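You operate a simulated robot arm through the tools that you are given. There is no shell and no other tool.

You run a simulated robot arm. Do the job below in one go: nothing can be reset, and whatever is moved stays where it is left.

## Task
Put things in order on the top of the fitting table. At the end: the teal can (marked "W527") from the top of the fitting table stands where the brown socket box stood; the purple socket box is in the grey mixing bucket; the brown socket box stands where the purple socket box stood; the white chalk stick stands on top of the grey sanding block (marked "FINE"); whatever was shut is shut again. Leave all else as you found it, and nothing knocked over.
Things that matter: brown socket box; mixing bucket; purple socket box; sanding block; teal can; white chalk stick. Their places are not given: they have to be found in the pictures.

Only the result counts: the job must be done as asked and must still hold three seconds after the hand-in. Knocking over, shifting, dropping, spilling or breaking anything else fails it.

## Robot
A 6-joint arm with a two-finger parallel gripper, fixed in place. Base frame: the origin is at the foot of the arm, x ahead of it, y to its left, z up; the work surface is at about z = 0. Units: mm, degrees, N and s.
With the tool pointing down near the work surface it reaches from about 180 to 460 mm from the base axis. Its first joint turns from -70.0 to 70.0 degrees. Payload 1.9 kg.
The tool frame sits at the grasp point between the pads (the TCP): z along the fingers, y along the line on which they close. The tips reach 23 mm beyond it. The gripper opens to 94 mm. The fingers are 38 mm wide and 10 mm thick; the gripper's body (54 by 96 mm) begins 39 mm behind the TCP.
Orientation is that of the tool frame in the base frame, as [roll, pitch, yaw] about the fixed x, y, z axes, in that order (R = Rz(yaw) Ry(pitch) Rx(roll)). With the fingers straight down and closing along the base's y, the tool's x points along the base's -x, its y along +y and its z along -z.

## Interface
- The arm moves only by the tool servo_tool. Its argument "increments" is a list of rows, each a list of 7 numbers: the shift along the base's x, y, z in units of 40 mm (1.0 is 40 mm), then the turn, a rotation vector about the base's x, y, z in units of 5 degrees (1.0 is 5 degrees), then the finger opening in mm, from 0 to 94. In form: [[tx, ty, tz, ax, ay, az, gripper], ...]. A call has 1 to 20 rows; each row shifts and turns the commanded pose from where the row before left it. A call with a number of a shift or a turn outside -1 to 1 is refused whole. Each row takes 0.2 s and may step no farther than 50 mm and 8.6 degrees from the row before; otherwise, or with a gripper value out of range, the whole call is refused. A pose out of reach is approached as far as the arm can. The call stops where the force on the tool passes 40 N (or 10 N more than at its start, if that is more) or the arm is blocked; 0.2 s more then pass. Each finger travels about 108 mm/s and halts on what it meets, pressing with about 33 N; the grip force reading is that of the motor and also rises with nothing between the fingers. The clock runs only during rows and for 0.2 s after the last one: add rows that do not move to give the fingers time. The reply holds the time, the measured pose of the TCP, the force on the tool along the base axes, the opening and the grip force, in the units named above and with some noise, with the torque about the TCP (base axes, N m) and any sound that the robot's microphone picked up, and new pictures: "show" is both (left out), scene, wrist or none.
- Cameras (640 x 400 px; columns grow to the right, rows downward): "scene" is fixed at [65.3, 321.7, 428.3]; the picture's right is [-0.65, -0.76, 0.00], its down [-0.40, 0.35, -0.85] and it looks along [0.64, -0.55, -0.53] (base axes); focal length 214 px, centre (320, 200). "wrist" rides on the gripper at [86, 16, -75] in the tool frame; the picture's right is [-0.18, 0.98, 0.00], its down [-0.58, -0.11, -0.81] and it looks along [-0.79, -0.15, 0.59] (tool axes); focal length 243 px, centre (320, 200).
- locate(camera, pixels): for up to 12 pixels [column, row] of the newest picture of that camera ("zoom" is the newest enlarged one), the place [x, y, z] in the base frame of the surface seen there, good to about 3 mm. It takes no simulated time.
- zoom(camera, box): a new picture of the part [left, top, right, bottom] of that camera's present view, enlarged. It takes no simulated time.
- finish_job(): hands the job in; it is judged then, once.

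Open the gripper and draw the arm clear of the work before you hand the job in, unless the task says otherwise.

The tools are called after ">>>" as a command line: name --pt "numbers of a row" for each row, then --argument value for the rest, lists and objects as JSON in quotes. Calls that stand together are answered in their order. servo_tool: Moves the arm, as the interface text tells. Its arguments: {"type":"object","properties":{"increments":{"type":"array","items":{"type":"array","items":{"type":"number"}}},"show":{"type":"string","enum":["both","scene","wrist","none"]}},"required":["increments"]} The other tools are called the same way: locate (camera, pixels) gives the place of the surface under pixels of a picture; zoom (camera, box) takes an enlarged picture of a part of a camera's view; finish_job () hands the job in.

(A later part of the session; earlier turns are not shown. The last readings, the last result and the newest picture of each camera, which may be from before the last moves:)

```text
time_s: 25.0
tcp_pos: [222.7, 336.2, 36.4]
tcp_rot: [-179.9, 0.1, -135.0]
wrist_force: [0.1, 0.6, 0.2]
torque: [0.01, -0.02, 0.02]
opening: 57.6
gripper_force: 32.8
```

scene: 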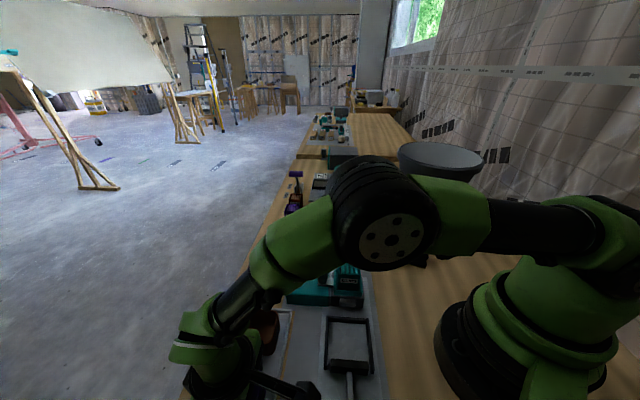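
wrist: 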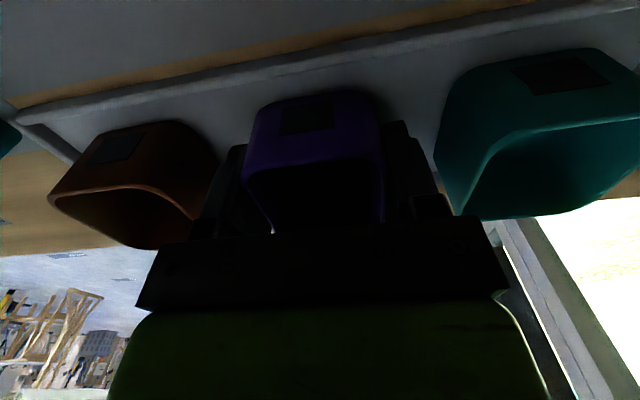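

Gripped at 57.6 mm with 33 N. I lift straight up.

>>> servo_tool --pt "0 0 0.3 0 0 0 50" --pt "0 0 0.5 0 0 0 50" --pt "0 0 0.8 0 0 0 50" --pt "0 0 0.8 0 0 0 50" --pt "0 0 0.8 0 0 0 50" --pt "0 0 0.8 0 0 0 50" --pt "0 0 0.8 0 0 0 50" --pt "0 0 0.8 0 0 0 50"

```text
time_s: 26.8
tcp_pos: [222.6, 337.6, 262.4]
tcp_rot: [180.0, 0.1, -135.0]
wrist_force: [0.1, -0.5, -0.9]
torque: [0.0, -0.01, 0.02]
opening: 57.9
gripper_force: 33.7
```

scene: 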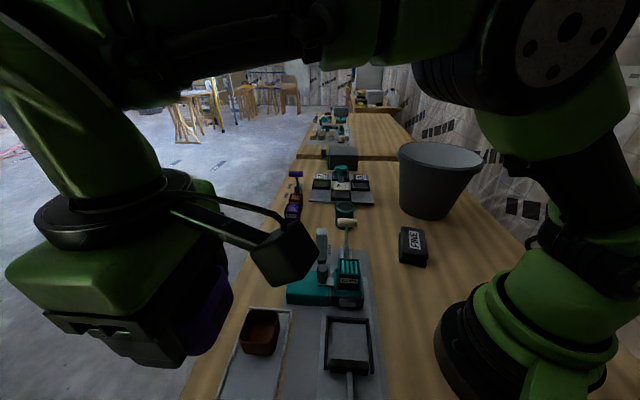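
wrist: 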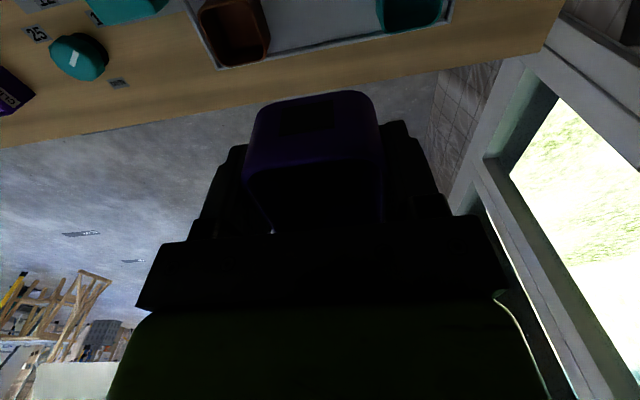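

The box is held securely. I swing across at z≈300 towards the bucket, turning the tool so that the camera ends on the outer side.

>>> servo_tool --pt "0.05 -0.7 0.1 0 0 -1 50" --pt "0.05 -0.7 0.1 0 0 -1 50" --pt "0.05 -0.7 0.1 0 0 -1 50" --pt "0.05 -0.7 0.1 0 0 -1 50" --pt "0.05 -0.7 0.1 0 0 -1 50" --pt "0.05 -0.7 0.1 0 0 -1 50" --pt "0.05 -0.7 0.1 0 0 -1 50" --pt "0.05 -0.7 0.1 0 0 -1 50" --pt "0.05 -0.7 0.1 0 0 -1 50" --pt "0.05 -0.7 0.1 0 0 -1 50" --pt "0.05 -0.7 0 0 0 -1 50" --pt "0.05 -0.7 0 0 0 -1 50" --pt "0.05 -0.7 0 0 0 -1 50" --pt "0.05 -0.7 0 0 0 -1 50" --pt "0.05 -0.7 0 0 0 -1 50" --pt "0.05 -0.7 0 0 0 -1 50"

```text
time_s: 30.2
tcp_pos: [256.1, -112.4, 300.6]
tcp_rot: [179.9, 0.1, 144.9]
wrist_force: [0.3, -0.8, -0.7]
torque: [-0.01, 0.0, -0.01]
opening: 57.5
gripper_force: 32.7
```

scene: 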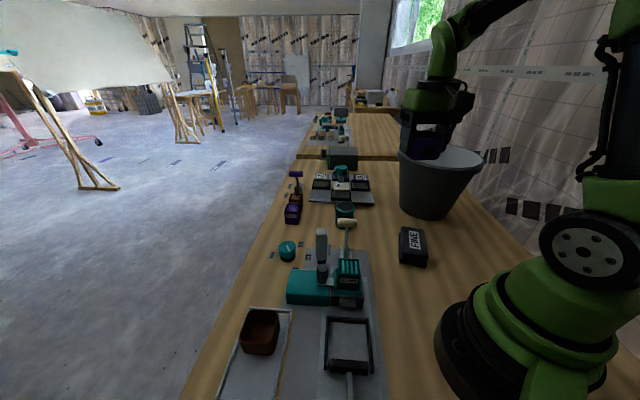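
wrist: 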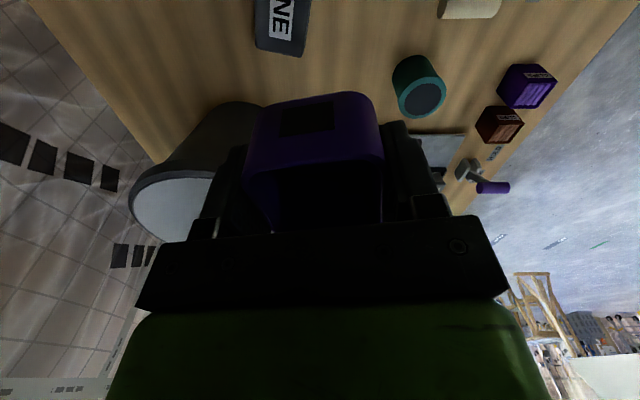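

I measure the bucket rim with the scene camera while it is mostly unobstructed.

>>> zoom --camera "scene" --box '[385, 130, 497, 225]'

```text
4.21 times, centred on (441, 178) of scene
```

zoom: 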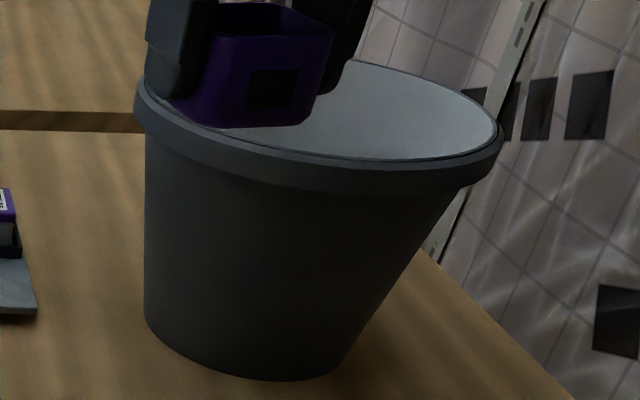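

>>> locate --camera "zoom" --pixels '[[140, 100], [180, 125], [250, 150], [320, 162], [400, 164], [460, 155], [496, 135], [490, 115], [450, 86], [146, 300], [240, 375], [330, 370]]'

```text
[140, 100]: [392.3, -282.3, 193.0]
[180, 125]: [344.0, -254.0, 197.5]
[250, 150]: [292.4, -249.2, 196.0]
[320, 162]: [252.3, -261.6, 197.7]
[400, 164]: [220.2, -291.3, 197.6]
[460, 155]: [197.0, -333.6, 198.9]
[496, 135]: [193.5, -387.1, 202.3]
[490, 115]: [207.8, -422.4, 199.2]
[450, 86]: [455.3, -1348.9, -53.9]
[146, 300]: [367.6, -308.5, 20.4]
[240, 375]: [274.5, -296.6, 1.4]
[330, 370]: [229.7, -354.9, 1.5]
```

Rim circle fits a centre of ≈(307,-363), outer radius ≈115, rim z≈199. I move over it at z≈300 while turning the tool so the camera will point outward.

>>> servo_tool --pt "0.02 -0.26 0 0 0 -1 50" --pt "0.02 -0.26 0 0 0 -1 50" --pt "0.02 -0.26 0 0 0 -1 50" --pt "0.02 -0.26 0 0 0 -1 50" --pt "0.02 -0.26 0 0 0 -1 50" --pt "0.02 -0.26 0 0 0 -1 50" --pt "0.02 -0.26 0 0 0 -1 50" --pt "0.02 -0.26 0 0 0 -1 50" --pt "0.02 -0.26 0 0 0 -1 50" --pt "0.02 -0.26 0 0 0 -1 50" --pt "0.02 -0.26 0 0 0 -1 50" --pt "0.02 -0.26 0 0 0 -1 50" --pt "0.02 -0.26 0 0 0 -1 50" --pt "0.02 -0.26 0 0 0 -1 50" --pt "0.02 -0.26 0 0 0 -1 50" --pt "0.02 -0.26 0 0 0 -1 50" --pt "0.02 -0.26 0 0 0 -1 50" --pt "0.02 -0.26 0 0 0 -1 50" --pt "0.02 -0.26 0 0 0 -1 50" --pt "0.02 -0.26 0 0 0 -1 50" --show "scene"

>>> servo_tool --pt "0 0 0 0 0 -1 50" --pt "0 0 0 0 0 -1 50" --pt "0 0 0 0 0 -1 50" --pt "0 0 0 0 0 -1 50" --pt "0 0 0 0 0 -1 50" --pt "0 0 0 0 0 -1 50" --pt "0 0 0 0 0 -1 50" --pt "0 0 0 0 0 -1 50" --pt "0 0 0 0 0 -1 50" --pt "0 0 0 0 0 -1 50" --pt "0 0 0 0 0 -1 50" --pt "0 0 0 0 0 -1 50" --pt "0 0 0 0 0 -1 50" --pt "0 0 0 0 0 -1 50" --pt "0 0 0 0 0 -1 50" --pt "0 0 0 0 0 -1 50" --pt "0 0 0 0 0 -1 50" --pt "0 0 0 0 0 -1 50" --pt "0 0 0 0 0 -1 50"

```text
time_s: 34.4
tcp_pos: [270.9, -319.1, 298.7]
tcp_rot: [179.9, 0.0, 44.9]
wrist_force: [-0.1, -0.2, 0.0]
torque: [0.0, 0.0, 0.01]
opening: 57.3
gripper_force: 33.0
```

scene: 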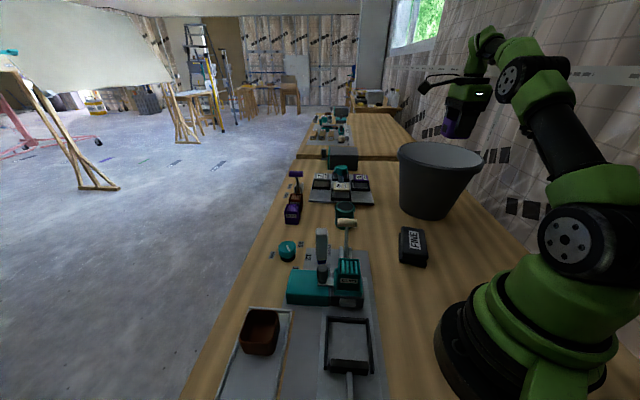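

```text
time_s: 38.4
tcp_pos: [272.8, -319.8, 300.2]
tcp_rot: [179.9, 0.0, -50.1]
wrist_force: [0.2, 0.1, -0.8]
torque: [-0.01, -0.02, 0.0]
opening: 57.6
gripper_force: 33.2
```

scene: 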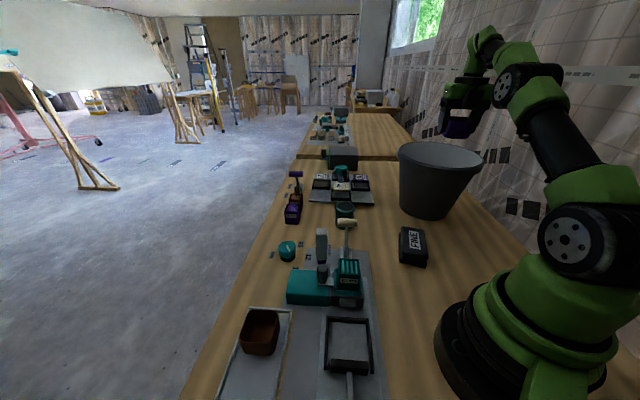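
wrist: 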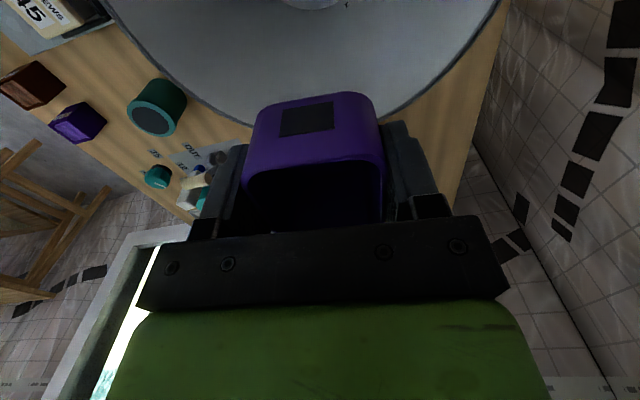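

The camera now points outward and the bucket opening is under the tool. I lower to z≈240 while moving slightly outward to r≈440.

>>> servo_tool --pt "0.09 -0.13 -0.5 0 0 0 50" --pt "0.09 -0.13 -0.5 0 0 0 50" --pt "0.1 -0.13 -0.5 0 0 0 50"

```text
time_s: 39.2
tcp_pos: [285.1, -336.2, 239.2]
tcp_rot: [-180.0, 0.2, -50.1]
wrist_force: [-0.1, -0.8, -1.0]
torque: [-0.01, 0.02, -0.01]
opening: 57.2
gripper_force: 33.8
```

scene: 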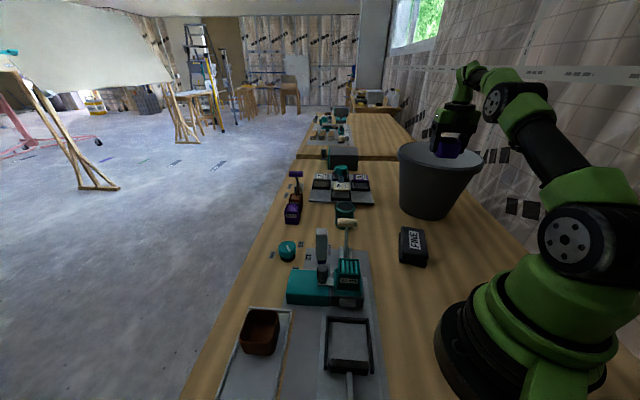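
wrist: 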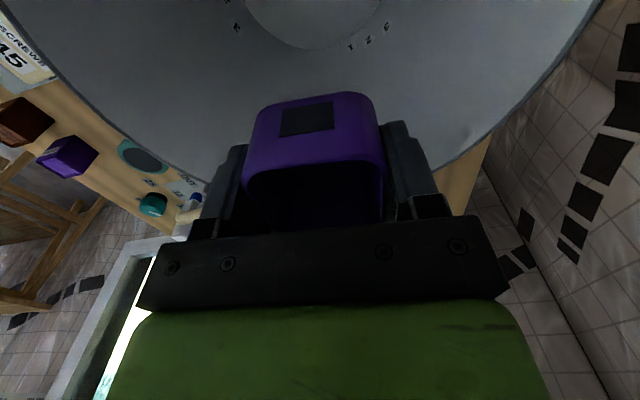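

The bucket floor disc is visible at the top of the wrist view (240–380, rows 0–50); I measure it.

>>> locate --camera "wrist" --pixels '[[246, 8], [275, 40], [318, 51], [360, 36], [379, 8], [318, 10], [318, 30], [318, 70]]'

>>> zoom --camera "wrist" --box '[180, 0, 480, 150]'

```text
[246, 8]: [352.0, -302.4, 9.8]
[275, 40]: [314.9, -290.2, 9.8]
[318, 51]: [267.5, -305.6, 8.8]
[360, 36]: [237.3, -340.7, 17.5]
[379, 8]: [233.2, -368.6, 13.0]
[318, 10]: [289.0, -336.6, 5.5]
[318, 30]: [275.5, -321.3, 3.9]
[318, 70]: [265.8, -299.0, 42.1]
```

```text
2.13 times, centred on (330, 75) of wrist
```

zoom: 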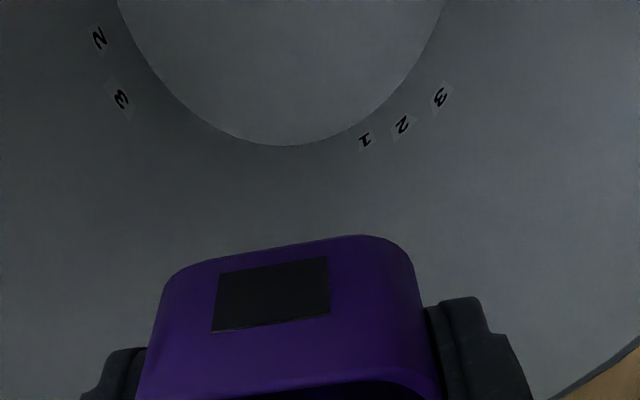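

Floor centre agrees: ≈(306,-363), radius ≈72, z≈5. I lower the box into the bucket in steps, first to z≈120.

>>> servo_tool --pt "0.02 -0.03 -0.5 0 0 0 50" --pt "0.02 -0.03 -0.5 0 0 0 50" --pt "0.01 -0.03 -0.5 0 0 0 50" --pt "0 0 -0.5 0 0 0 50" --pt "0 0 -0.5 0 0 0 50" --pt "0 0 -0.5 0 0 0 50"

```text
time_s: 40.6
tcp_pos: [284.9, -339.3, 119.7]
tcp_rot: [-179.9, 0.1, -50.0]
wrist_force: [1.0, 0.2, 0.2]
torque: [0.0, 0.0, 0.02]
opening: 57.5
gripper_force: 33.1
```

scene: 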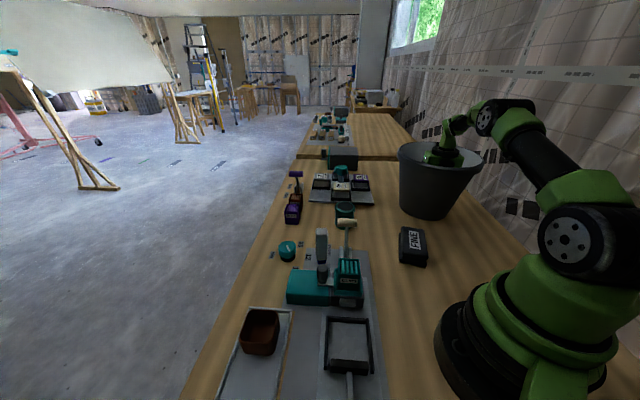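
wrist: 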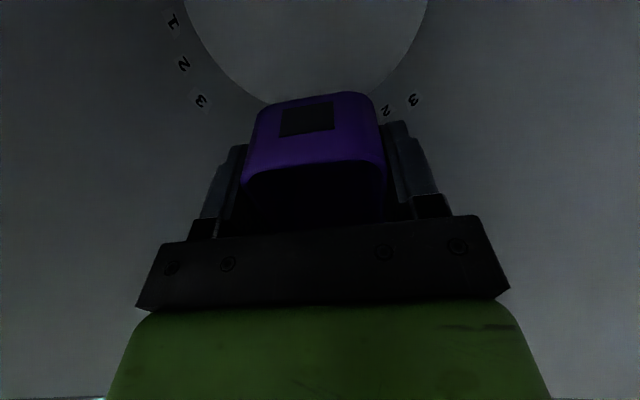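

I check the arm's clearance over the rim by zooming in.

>>> zoom --camera "scene" --box '[385, 90, 545, 225]'

```text
2.96 times, centred on (465, 158) of scene
```

zoom: 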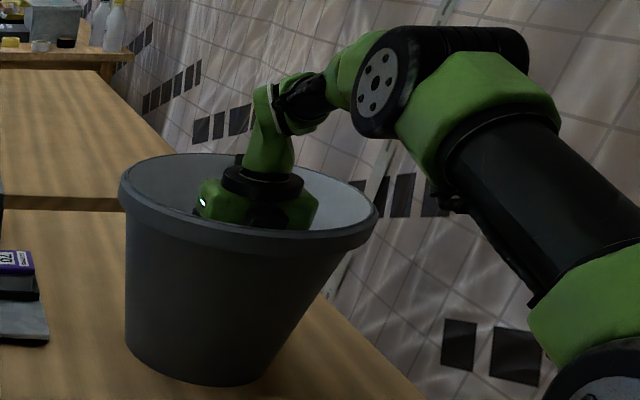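

Clearance is ample. I continue down to z≈60.

>>> servo_tool --pt "0.02 -0.02 -0.4 0 0 0 50" --pt "0.02 0 -0.4 0 0 0 50" --pt "0 0 -0.4 0 0 0 50" --pt "0 0 -0.3 0 0 0 50"

```text
time_s: 41.6
tcp_pos: [286.3, -340.1, 58.4]
tcp_rot: [180.0, 0.1, -50.1]
wrist_force: [-0.1, -0.7, -0.7]
torque: [0.01, 0.03, 0.0]
opening: 57.3
gripper_force: 32.9
```

scene: 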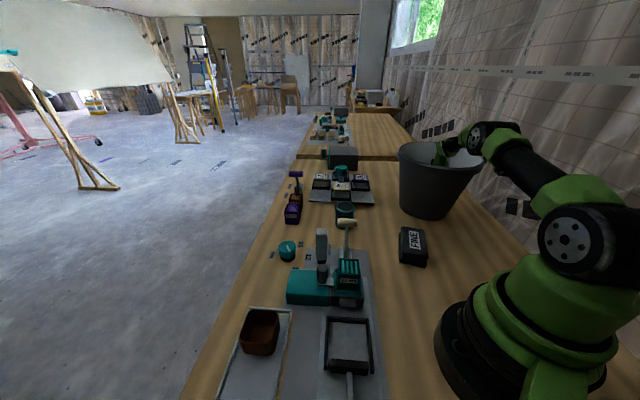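
wrist: 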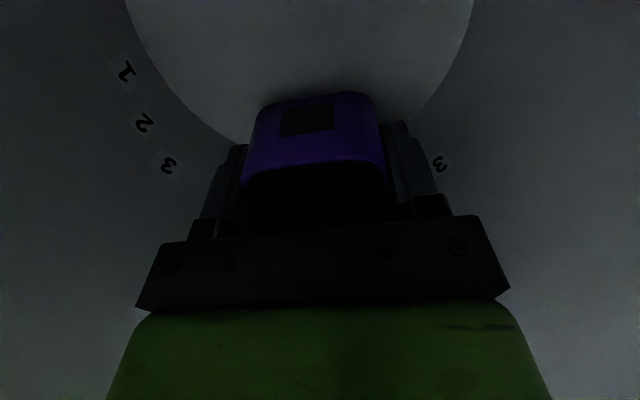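

No contact so far. I go a little lower, to z≈44, watching the force.

>>> servo_tool --pt "0 0 -0.1 0 0 0 50" --pt "0 0 -0.1 0 0 0 50" --pt "0 0 -0.1 0 0 0 50" --pt "0 0 -0.06 0 0 0 50"

```text
time_s: 42.6
tcp_pos: [285.7, -339.4, 45.3]
tcp_rot: [179.9, 0.2, -50.0]
wrist_force: [0.3, -0.4, -0.7]
torque: [0.02, 0.01, 0.03]
opening: 57.4
gripper_force: 32.4
```

scene: 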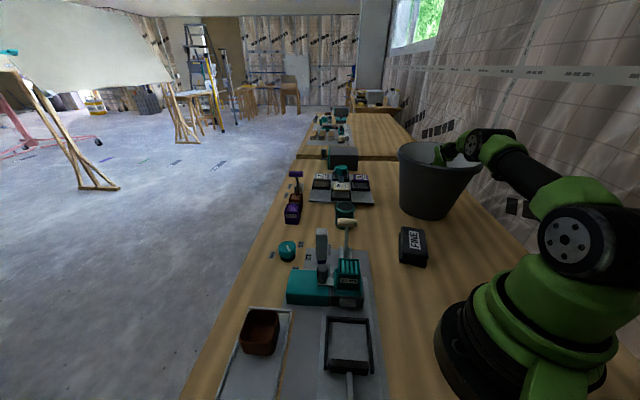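
wrist: 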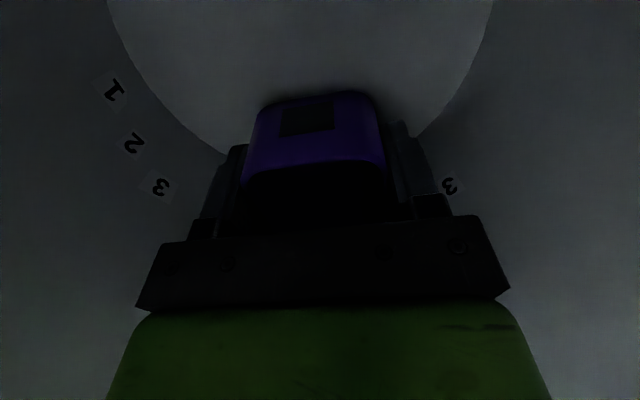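

The box is now about 7 mm above the floor. I lower 4 mm more and open the fingers just to 72 mm, then rise straight up.

>>> servo_tool --pt "0 0 -0.1 0 0 0 50" --pt "0 0 -0.05 0 0 0 50" --pt "0 0 0 0 0 0 72" --pt "0 0 0 0 0 0 72" --show "wrist"

```text
time_s: 43.6
tcp_pos: [286.4, -340.7, 39.9]
tcp_rot: [179.9, 0.1, -49.9]
wrist_force: [0.1, -0.2, -0.6]
torque: [0.02, 0.01, 0.05]
opening: 71.9
gripper_force: 0.0
```

wrist: 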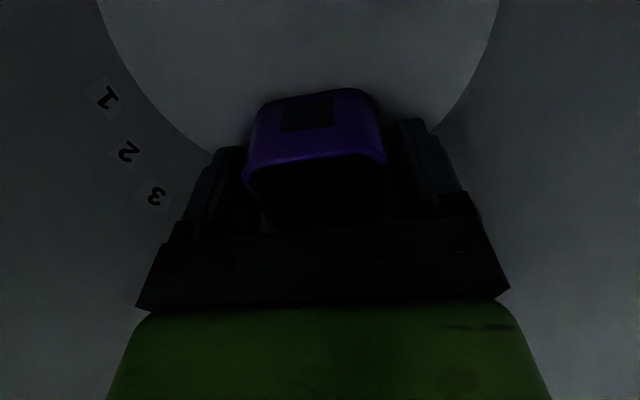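

The purple box rests on the bucket floor. I rise out of the bucket.

>>> servo_tool --pt "0 0 0.4 0 0 0 72" --pt "0 0 0.6 0 0 0 72" --pt "0 0 0.6 0 0 0 72" --pt "0 0 0.6 0 0 0 72" --pt "0 0 0.6 0 0 0 72" --pt "-0.06 0.07 0.7 0 0 0 72" --pt "-0.06 0.07 0.7 0 0 0 72" --pt "-0.06 0.07 0.7 0 0 0 72" --pt "-0.06 0.07 0.7 0 0 0 72" --pt "-0.06 0.07 0.7 0 0 0 72"

```text
time_s: 45.8
tcp_pos: [275.2, -325.8, 289.5]
tcp_rot: [180.0, -0.1, -50.0]
wrist_force: [0.5, 0.5, 0.9]
torque: [-0.03, 0.02, 0.01]
opening: 71.9
gripper_force: 0.0
```

scene: 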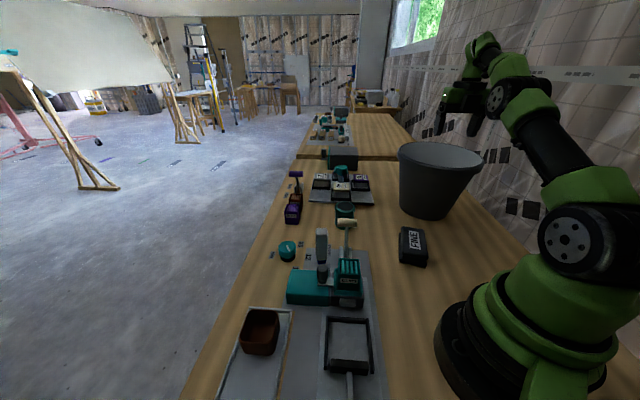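
wrist: 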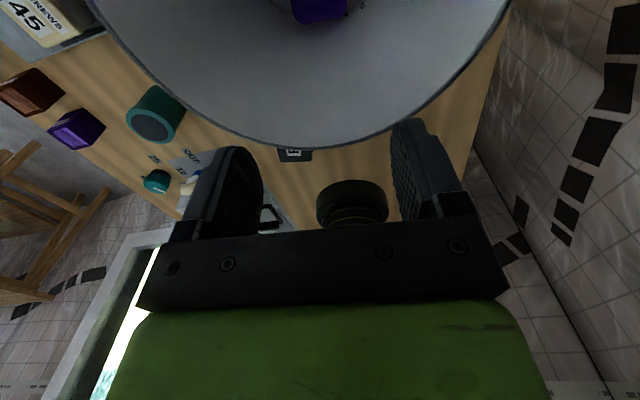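

The purple box sits in the bucket (320,10). With the camera on this side I zoom in on the can for its label.

>>> zoom --camera "wrist" --box '[90, 60, 250, 180]'

>>> zoom --camera "wrist" --box '[240, 0, 400, 60]'

```text
3.33 times, centred on (170, 120) of wrist
```

zoom: 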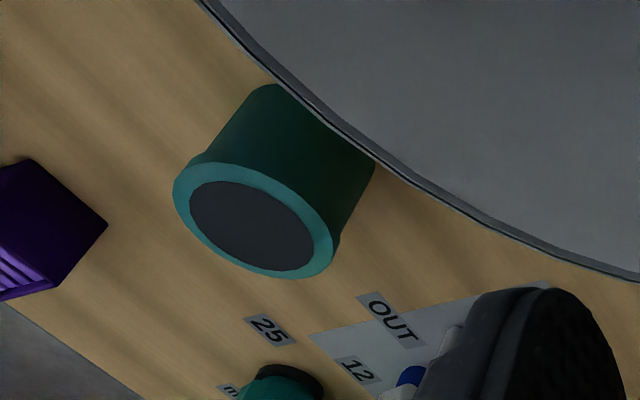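

```text
4.00 times, centred on (320, 30) of wrist
```

zoom: 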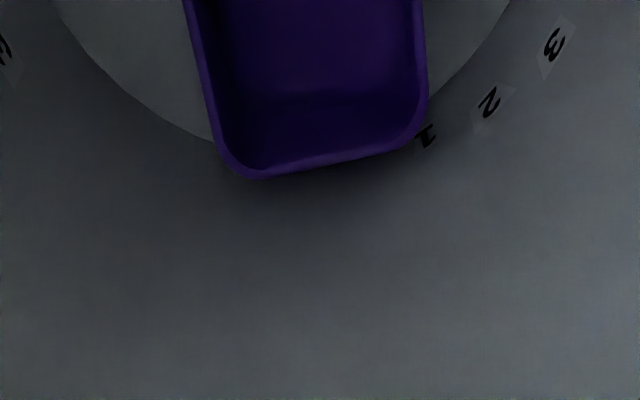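

The purple box stands upright in the bucket. I travel back to the brown box, keeping the camera outward (final yaw 45).

>>> servo_tool --pt "0 0.74 0 0 0 1 72" --pt "0 0.74 0 0 0 1 72" --pt "0 0.74 0 0 0 1 72" --pt "0 0.74 0 0 0 1 72" --pt "0 0.74 0 0 0 1 72" --pt "0 0.74 0 0 0 1 72" --pt "0 0.74 0 0 0 1 72" --pt "0 0.74 0 0 0 1 72" --pt "0 0.74 0 0 0 1 72" --pt "0 0.74 0 0 0 1 72" --pt "0 0.74 0 0 0 1 78" --pt "0 0.74 0 0 0 1 78" --pt "0 0.74 0 0 0 1 78" --pt "0 0.74 0 0 0 1 78" --pt "0 0.74 0 0 0 1 78" --pt "0 0.74 0 0 0 1 78" --pt "0 0.74 0 0 0 1 78" --pt "0 0.74 0 0 0 1 78" --pt "0 0.74 0 0 0 1 78" --pt "0.1 0.74 0 0 0 0 78"

```text
time_s: 50.0
tcp_pos: [278.0, 266.9, 290.6]
tcp_rot: [179.9, 0.1, 45.2]
wrist_force: [-0.3, -0.8, 0.4]
torque: [-0.03, 0.01, 0.02]
opening: 78.2
gripper_force: 0.0
```

scene: 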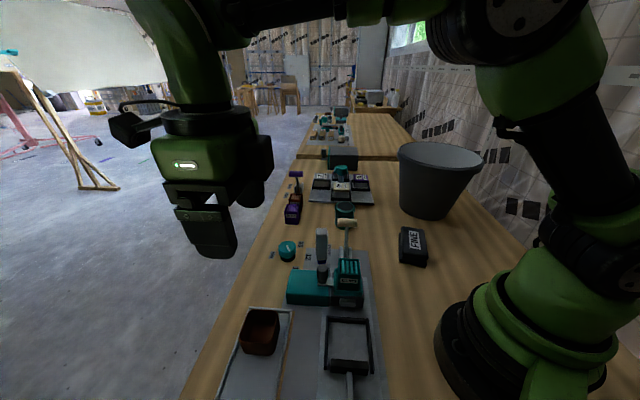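
wrist: 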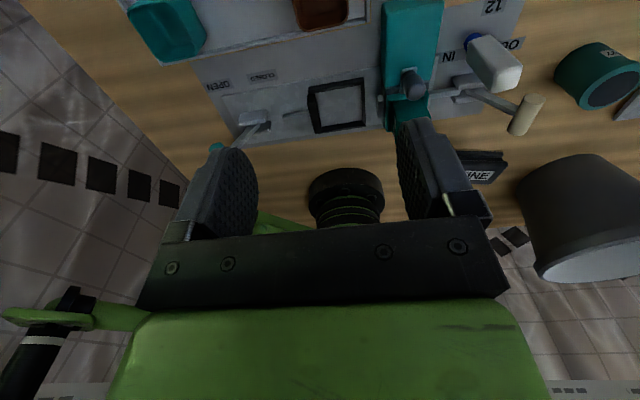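

A label is now visible on the can at (610,52); I zoom in on it, and look for other details from this side.

>>> zoom --camera "wrist" --box '[540, 20, 640, 120]'

>>> zoom --camera "wrist" --box '[370, 0, 560, 140]'

```text
4.00 times, centred on (590, 70) of wrist
```

zoom: 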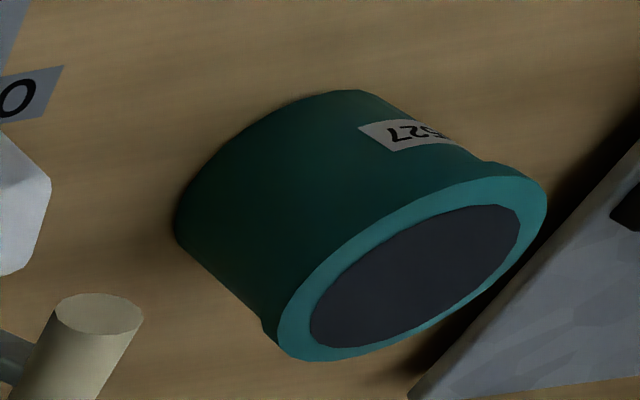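

```text
2.86 times, centred on (465, 70) of wrist
```

zoom: 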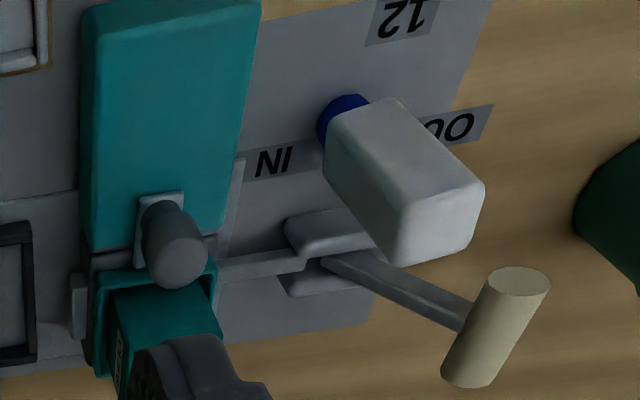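

The can is marked "…527" – the right one. I position above the brown box and lower to z≈100.

>>> servo_tool --pt "0.19 0.14 0 0 0 0 78" --pt "0 0 -0.79 0 0 0 78" --pt "0 0 -0.79 0 0 0 78" --pt "0 0 -0.79 0 0 0 78" --pt "0 0 -0.79 0 0 0 78" --pt "0 0 -0.79 0 0 0 78" --pt "0 0 -0.79 0 0 0 78"

```text
time_s: 51.6
tcp_pos: [288.8, 270.8, 101.0]
tcp_rot: [180.0, 0.0, 45.0]
wrist_force: [-0.8, 0.1, -0.4]
torque: [0.0, 0.01, 0.01]
opening: 78.1
gripper_force: 0.0
```

scene: 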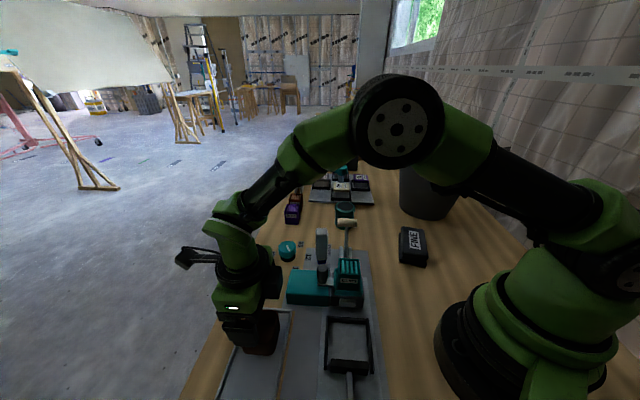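
wrist: 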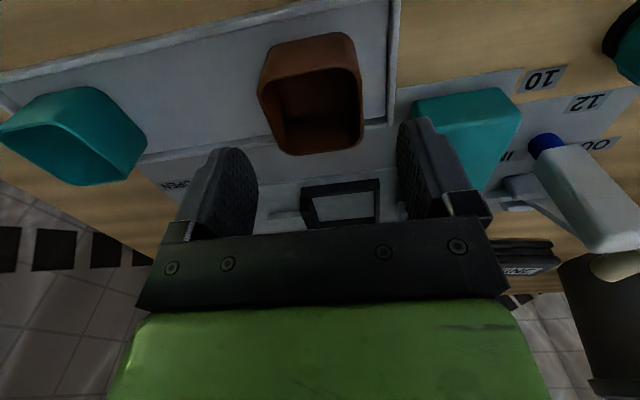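

I verify the brown rim position in this view and re-read the pose with a still row.

>>> locate --camera "wrist" --pixels '[[261, 92], [361, 100], [313, 72], [320, 152], [268, 130], [360, 140], [420, 110], [388, 90]]'

>>> servo_tool --pt "0 0 0 0 0 0 78" --show "none"

>>> zoom --camera "wrist" --box '[180, 20, 460, 200]'

```text
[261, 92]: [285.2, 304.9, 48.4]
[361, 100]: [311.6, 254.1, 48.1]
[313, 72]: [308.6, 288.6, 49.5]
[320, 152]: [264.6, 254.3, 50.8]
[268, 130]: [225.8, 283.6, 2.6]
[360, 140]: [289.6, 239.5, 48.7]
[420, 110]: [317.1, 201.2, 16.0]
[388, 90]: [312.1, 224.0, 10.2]
```

```text
time_s: 52.0
tcp_pos: [287.8, 270.8, 99.7]
tcp_rot: [179.9, 0.1, 45.0]
wrist_force: [-0.1, 0.3, 1.1]
torque: [-0.01, 0.02, -0.01]
opening: 77.9
gripper_force: 0.1
```

```text
2.22 times, centred on (320, 110) of wrist
```

zoom: 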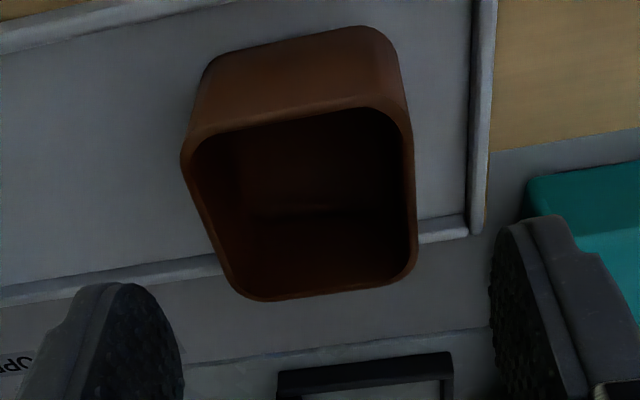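

Brown centre is v≈-9.6 in the row, so I shift 2–3 mm along the row, narrow the opening to 70 to stay clear of the tray's end ridge, descend to z≈38 and close.

>>> servo_tool --pt "-0.05 0.05 0 0 0 0 70" --pt "0 0 -0.5 0 0 0 70" --pt "0 0 -0.5 0 0 0 70" --pt "0 0 -0.4 0 0 0 70" --pt "0 0 -0.14 0 0 0 70" --pt "0 0 0 0 0 0 50" --pt "0 0 0 0 0 0 50" --pt "0 0 0 0 0 0 50"

```text
time_s: 53.8
tcp_pos: [283.8, 274.5, 40.6]
tcp_rot: [180.0, 0.1, 45.0]
wrist_force: [0.7, -0.5, -0.1]
torque: [0.03, 0.0, -0.01]
opening: 57.2
gripper_force: 32.9
```

scene: 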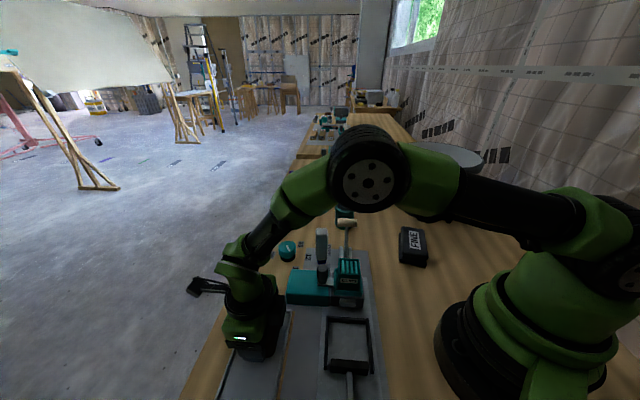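
wrist: 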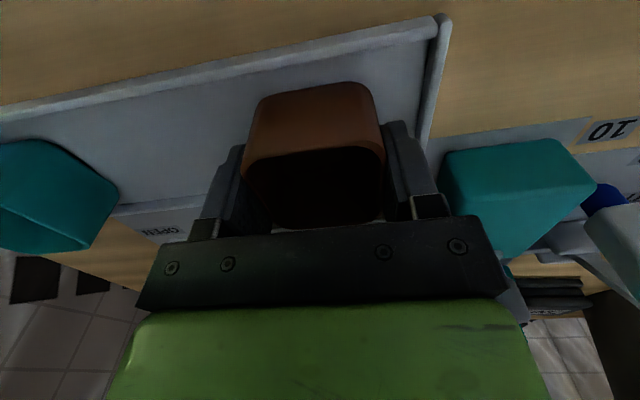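

Brown box gripped (57.2 mm). I lift 40 mm and read the pose.

>>> servo_tool --pt "0 0 0.3 0 0 0 50" --pt "0 0 0.7 0 0 0 50" --pt "0 0 0 0 0 0 50" --show "wrist"

```text
time_s: 54.6
tcp_pos: [283.5, 273.2, 80.2]
tcp_rot: [179.9, 0.2, 45.0]
wrist_force: [0.0, 0.7, -0.3]
torque: [0.0, 0.04, 0.01]
opening: 57.3
gripper_force: 33.1
```

wrist: 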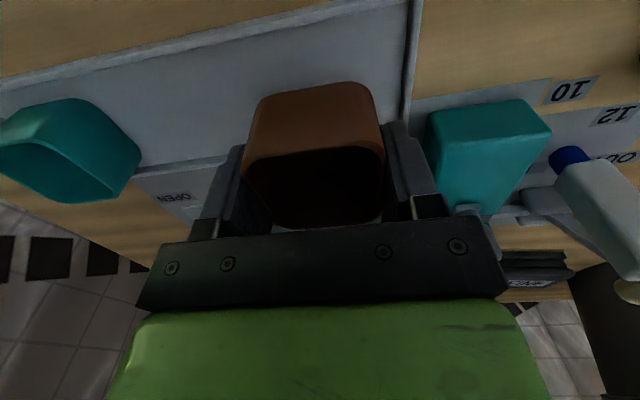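

I carry it along the row by (-61,+62) mm to above the purple box's former place.

>>> servo_tool --pt "-0.51 0.517 0 0 0 0 50" --pt "-0.51 0.517 0 0 0 0 50" --pt "-0.51 0.517 0 0 0 0 50" --pt "0 0 0 0 0 0 50"

>>> servo_tool --pt "0 0 0 0 0 0 50" --show "none"

>>> servo_tool --pt "0 0 0 0 0 0 50" --show "none"

```text
time_s: 55.6
tcp_pos: [241.4, 336.4, 85.6]
tcp_rot: [-179.7, 0.5, 45.4]
wrist_force: [0.3, 0.9, -0.6]
torque: [-0.02, 0.01, 0.01]
opening: 57.3
gripper_force: 33.5
out of reach, approached as far as the arm can: row 3
```

scene: 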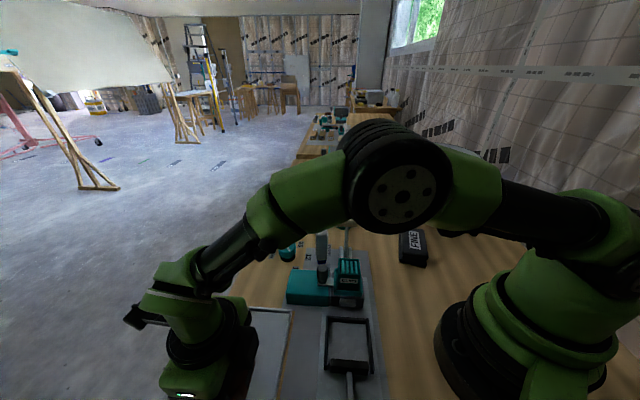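
wrist: 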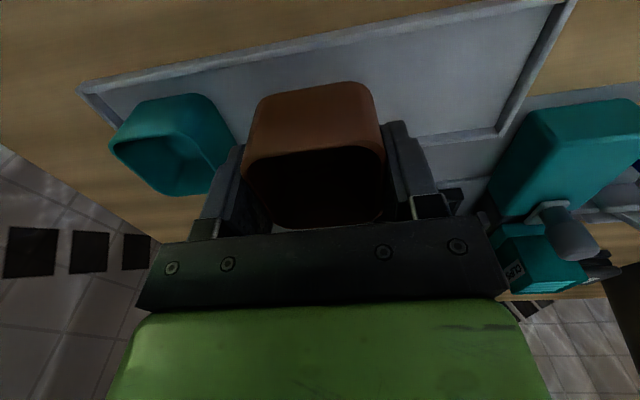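

```text
time_s: 56.0
tcp_pos: [241.7, 337.5, 86.5]
tcp_rot: [-179.6, 0.5, 45.4]
wrist_force: [0.0, 0.2, -0.1]
torque: [-0.05, -0.01, 0.01]
opening: 57.2
gripper_force: 32.9
```

```text
time_s: 56.4
tcp_pos: [241.8, 337.0, 86.2]
tcp_rot: [-179.6, 0.5, 45.4]
wrist_force: [0.4, -0.5, -0.8]
torque: [0.0, 0.02, -0.02]
opening: 57.0
gripper_force: 33.2
```

The wrist joint reaches its limit there (tool yaw 45 at that bearing), so I go back along the tray, set the brown box down briefly and regrasp with the hand turned by 180°, so that the box keeps its orientation.

>>> servo_tool --pt "0.35 -0.61 -0.07 0 0 0 50" --pt "0.35 -0.61 -0.07 0 0 -0.08 50" --pt "0 0 0 0 0 0 50"

```text
time_s: 57.2
tcp_pos: [270.5, 288.3, 79.3]
tcp_rot: [-179.9, 0.2, 44.5]
wrist_force: [0.8, -0.7, -0.9]
torque: [0.01, -0.04, -0.02]
opening: 57.0
gripper_force: 33.0
```

scene: 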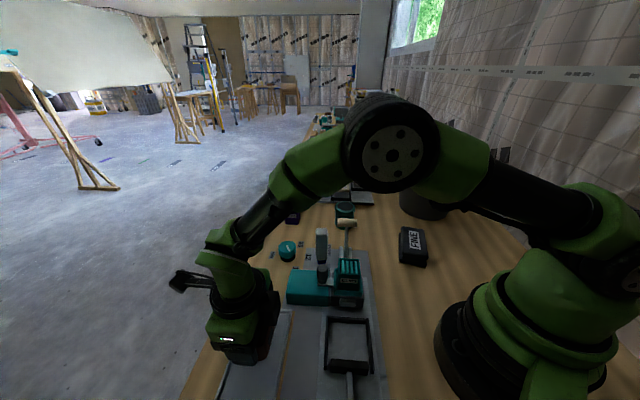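
wrist: 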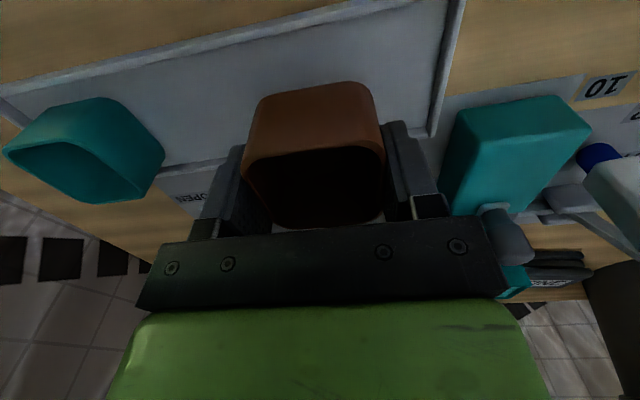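

I set the box down on the tray here (u≈395), release, and rise to z≈150.

>>> servo_tool --pt "0 0 -0.5 0 0 0.08 50" --pt "0 0 -0.35 0 0 0 50" --pt "0 0 -0.1 0 0 0 50" --pt "0 0 -0.03 0 0 0 50" --pt "0 0 0 0 0 0 72" --pt "0 0 0 0 0 0 72" --pt "0 0 0.3 0 0 0 72" --pt "0 0 0.6 0 0 0 72" --pt "0 0 0.9 0 0 0 72" --pt "0 0 0.9 0 0 0 72"

```text
time_s: 59.4
tcp_pos: [269.1, 288.7, 145.7]
tcp_rot: [180.0, 0.2, 44.9]
wrist_force: [-0.5, -0.2, 0.7]
torque: [-0.01, -0.03, 0.01]
opening: 72.1
gripper_force: 0.1
```

scene: 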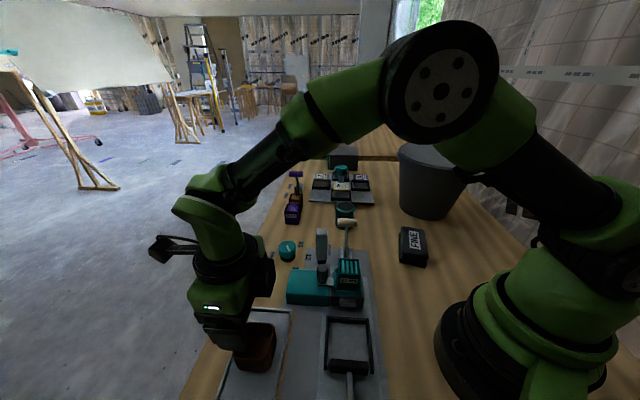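
wrist: 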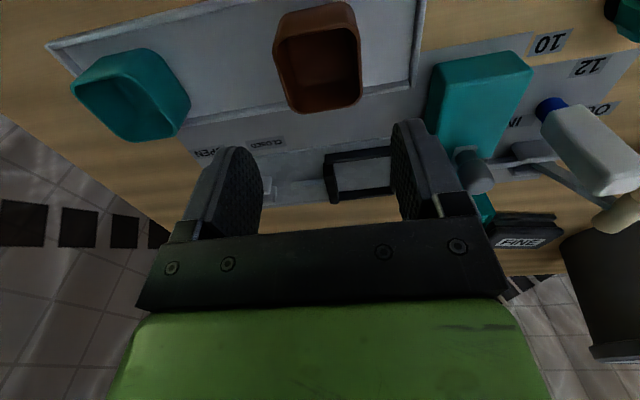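

The brown box stands safely. I turn the hand by 180° in place (raised a little).

>>> servo_tool --pt "0 0 0.5 0 0 1 72" --pt "0 0 0 0 0 1 72" --pt "0 0 0 0 0 1 72" --pt "0 0 0 0 0 1 72" --pt "0 0 0 0 0 1 72" --pt "0 0 0 0 0 1 72" --pt "0 0 0 0 0 1 72" --pt "0 0 0 0 0 1 72" --pt "0 0 0 0 0 1 72" --pt "0 0 0 0 0 1 72" --pt "0 0 0 0 0 1 72" --pt "0 0 0 0 0 1 72" --pt "0 0 0 0 0 1 72" --pt "0 0 0 0 0 1 72" --pt "0 0 0 0 0 1 72" --pt "0 0 0 0 0 1 72" --pt "0 0 0 0 0 1 72" --pt "0 0 0 0 0 1 72" --show "none"

>>> servo_tool --pt "0 0 0 0 0 1 72" --pt "0 0 0 0 0 1 72" --pt "0 0 0 0 0 1 72" --pt "0 0 0 0 0 1 72" --pt "0 0 0 0 0 1 72" --pt "0 0 0 0 0 1 72" --pt "0 0 0 0 0 1 72" --pt "0 0 0 0 0 1 72" --pt "0 0 0 0 0 1 72" --pt "0 0 0 0 0 1 72" --pt "0 0 0 0 0 1 72" --pt "0 0 0 0 0 1 72" --pt "0 0 0 0 0 1 72" --pt "0 0 0 0 0 1 72" --pt "0 0 0 0 0 1 72" --pt "0 0 0 0 0 1 72" --pt "0 0 0 0 0 1 72" --pt "0 0 0 0 0 1 72"

```text
time_s: 63.2
tcp_pos: [268.9, 288.1, 167.4]
tcp_rot: [179.9, 0.1, 135.1]
wrist_force: [0.0, 0.6, 0.0]
torque: [0.03, 0.02, 0.0]
opening: 71.9
gripper_force: 0.0
```

```text
time_s: 67.0
tcp_pos: [268.9, 287.5, 167.6]
tcp_rot: [-179.9, 0.1, -134.9]
wrist_force: [-0.5, -0.3, -0.7]
torque: [-0.03, 0.01, -0.02]
opening: 71.7
gripper_force: 0.0
```

scene: 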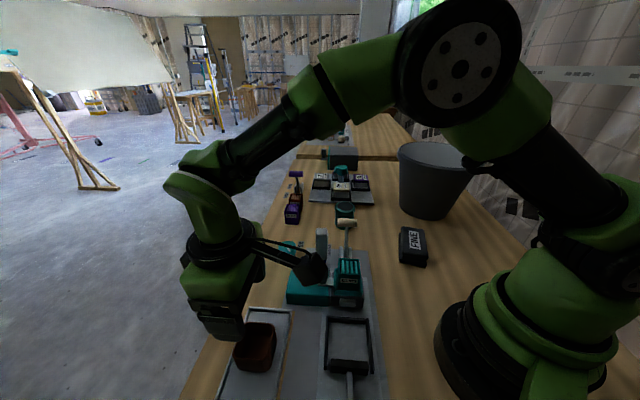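
wrist: 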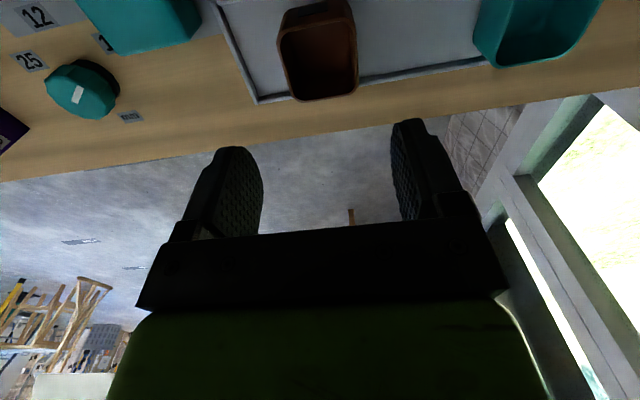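

The hand is turned. I descend onto the brown box and grip again.

>>> servo_tool --pt "0 0 -0.8 0 0 0 74" --pt "0 0 -0.8 0 0 0 74" --pt "0 0 -0.8 0 0 0 74" --pt "0 0 -0.5 0 0 0 74" --pt "0 0 -0.3 0 0 0 74" --pt "0 0 0 0 0 0 50" --pt "0 0 0 0 0 0 50" --pt "0 0 0 0 0 0 50" --show "wrist"

```text
time_s: 68.8
tcp_pos: [268.8, 288.2, 39.9]
tcp_rot: [-180.0, 0.1, -135.0]
wrist_force: [0.0, 0.2, -0.3]
torque: [0.03, 0.01, -0.03]
opening: 57.1
gripper_force: 33.2
```

wrist: 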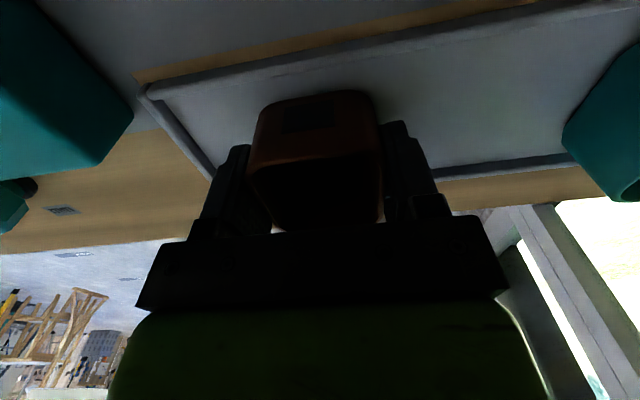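

Gripped. I lift 30 mm and carry it along the row to the purple box's place.

>>> servo_tool --pt "0 0 0.25 0 0 0 50" --pt "0 0 0.5 0 0 0 50" --pt "-0.39 0.397 0 0 0 0 50" --pt "-0.39 0.397 0 0 0 0 50" --pt "-0.38 0.396 0 0 0 0 50" --pt "0 0 0 0 0 0 50"

>>> servo_tool --pt "0 0 0 0 0 0 50" --show "none"

>>> servo_tool --pt "0 0 0 0 0 0 50" --show "none"

```text
time_s: 70.2
tcp_pos: [222.1, 334.4, 70.0]
tcp_rot: [179.8, 0.1, -135.1]
wrist_force: [-0.7, -0.7, -1.1]
torque: [0.04, -0.04, -0.02]
opening: 57.3
gripper_force: 33.2
```

scene: 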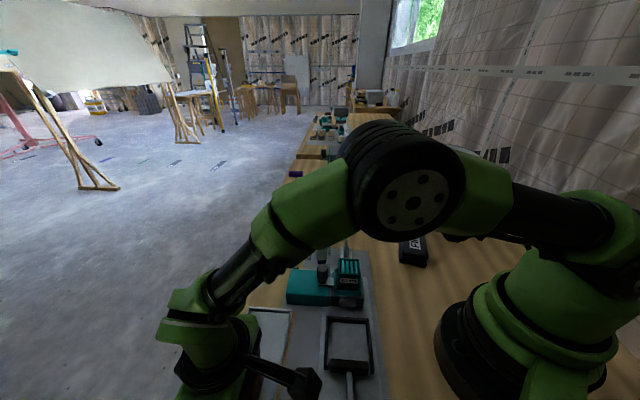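
wrist: 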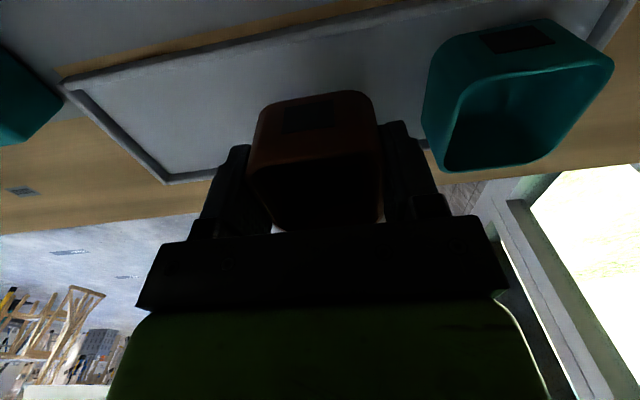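

```text
time_s: 70.6
tcp_pos: [223.8, 334.4, 68.7]
tcp_rot: [179.9, 0.1, -135.0]
wrist_force: [0.2, -0.2, -0.7]
torque: [0.02, 0.01, -0.01]
opening: 57.1
gripper_force: 32.5
```

```text
time_s: 71.0
tcp_pos: [222.3, 333.9, 68.8]
tcp_rot: [179.9, 0.1, -135.0]
wrist_force: [0.0, -0.5, -0.5]
torque: [-0.03, 0.03, 0.01]
opening: 57.1
gripper_force: 33.5
```

Average pose ≈(222.7,334.2); a 1 mm correction, then I lower and release the brown box.

>>> servo_tool --pt "-0.03 0.015 -0.35 0 0 0 50" --pt "0 0 -0.25 0 0 0 50" --pt "0 0 -0.1 0 0 0 50" --pt "0 0 -0.03 0 0 0 50" --pt "0 0 0 0 0 0 50" --show "none"

>>> servo_tool --pt "0 0 0 0 0 0 74" --pt "0 0 0 0 0 0 74" --pt "0 0 0.3 0 0 0 74" --pt "0 0 0.7 0 0 0 74" --pt "0 0 0.9 0 0 0 74" --pt "0 0 0.9 0 0 0 74" --pt "0 0 0.9 0 0 0 74"

```text
time_s: 72.2
tcp_pos: [221.5, 335.7, 39.7]
tcp_rot: [179.9, 0.1, -134.9]
wrist_force: [-0.8, 0.1, -1.0]
torque: [0.0, 0.03, -0.01]
opening: 57.1
gripper_force: 32.4
```

```text
time_s: 73.8
tcp_pos: [221.0, 337.4, 188.1]
tcp_rot: [179.8, 0.1, -135.0]
wrist_force: [0.2, 0.6, -0.5]
torque: [0.03, -0.03, 0.0]
opening: 74.1
gripper_force: 0.1
```

scene: 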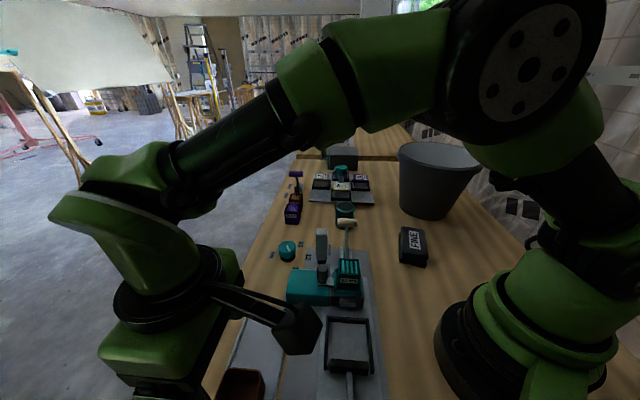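
wrist: 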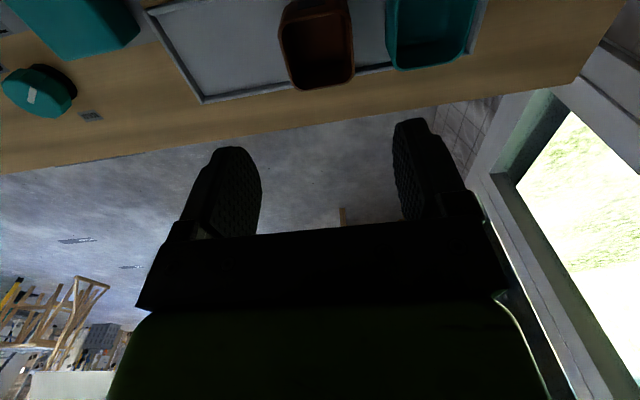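

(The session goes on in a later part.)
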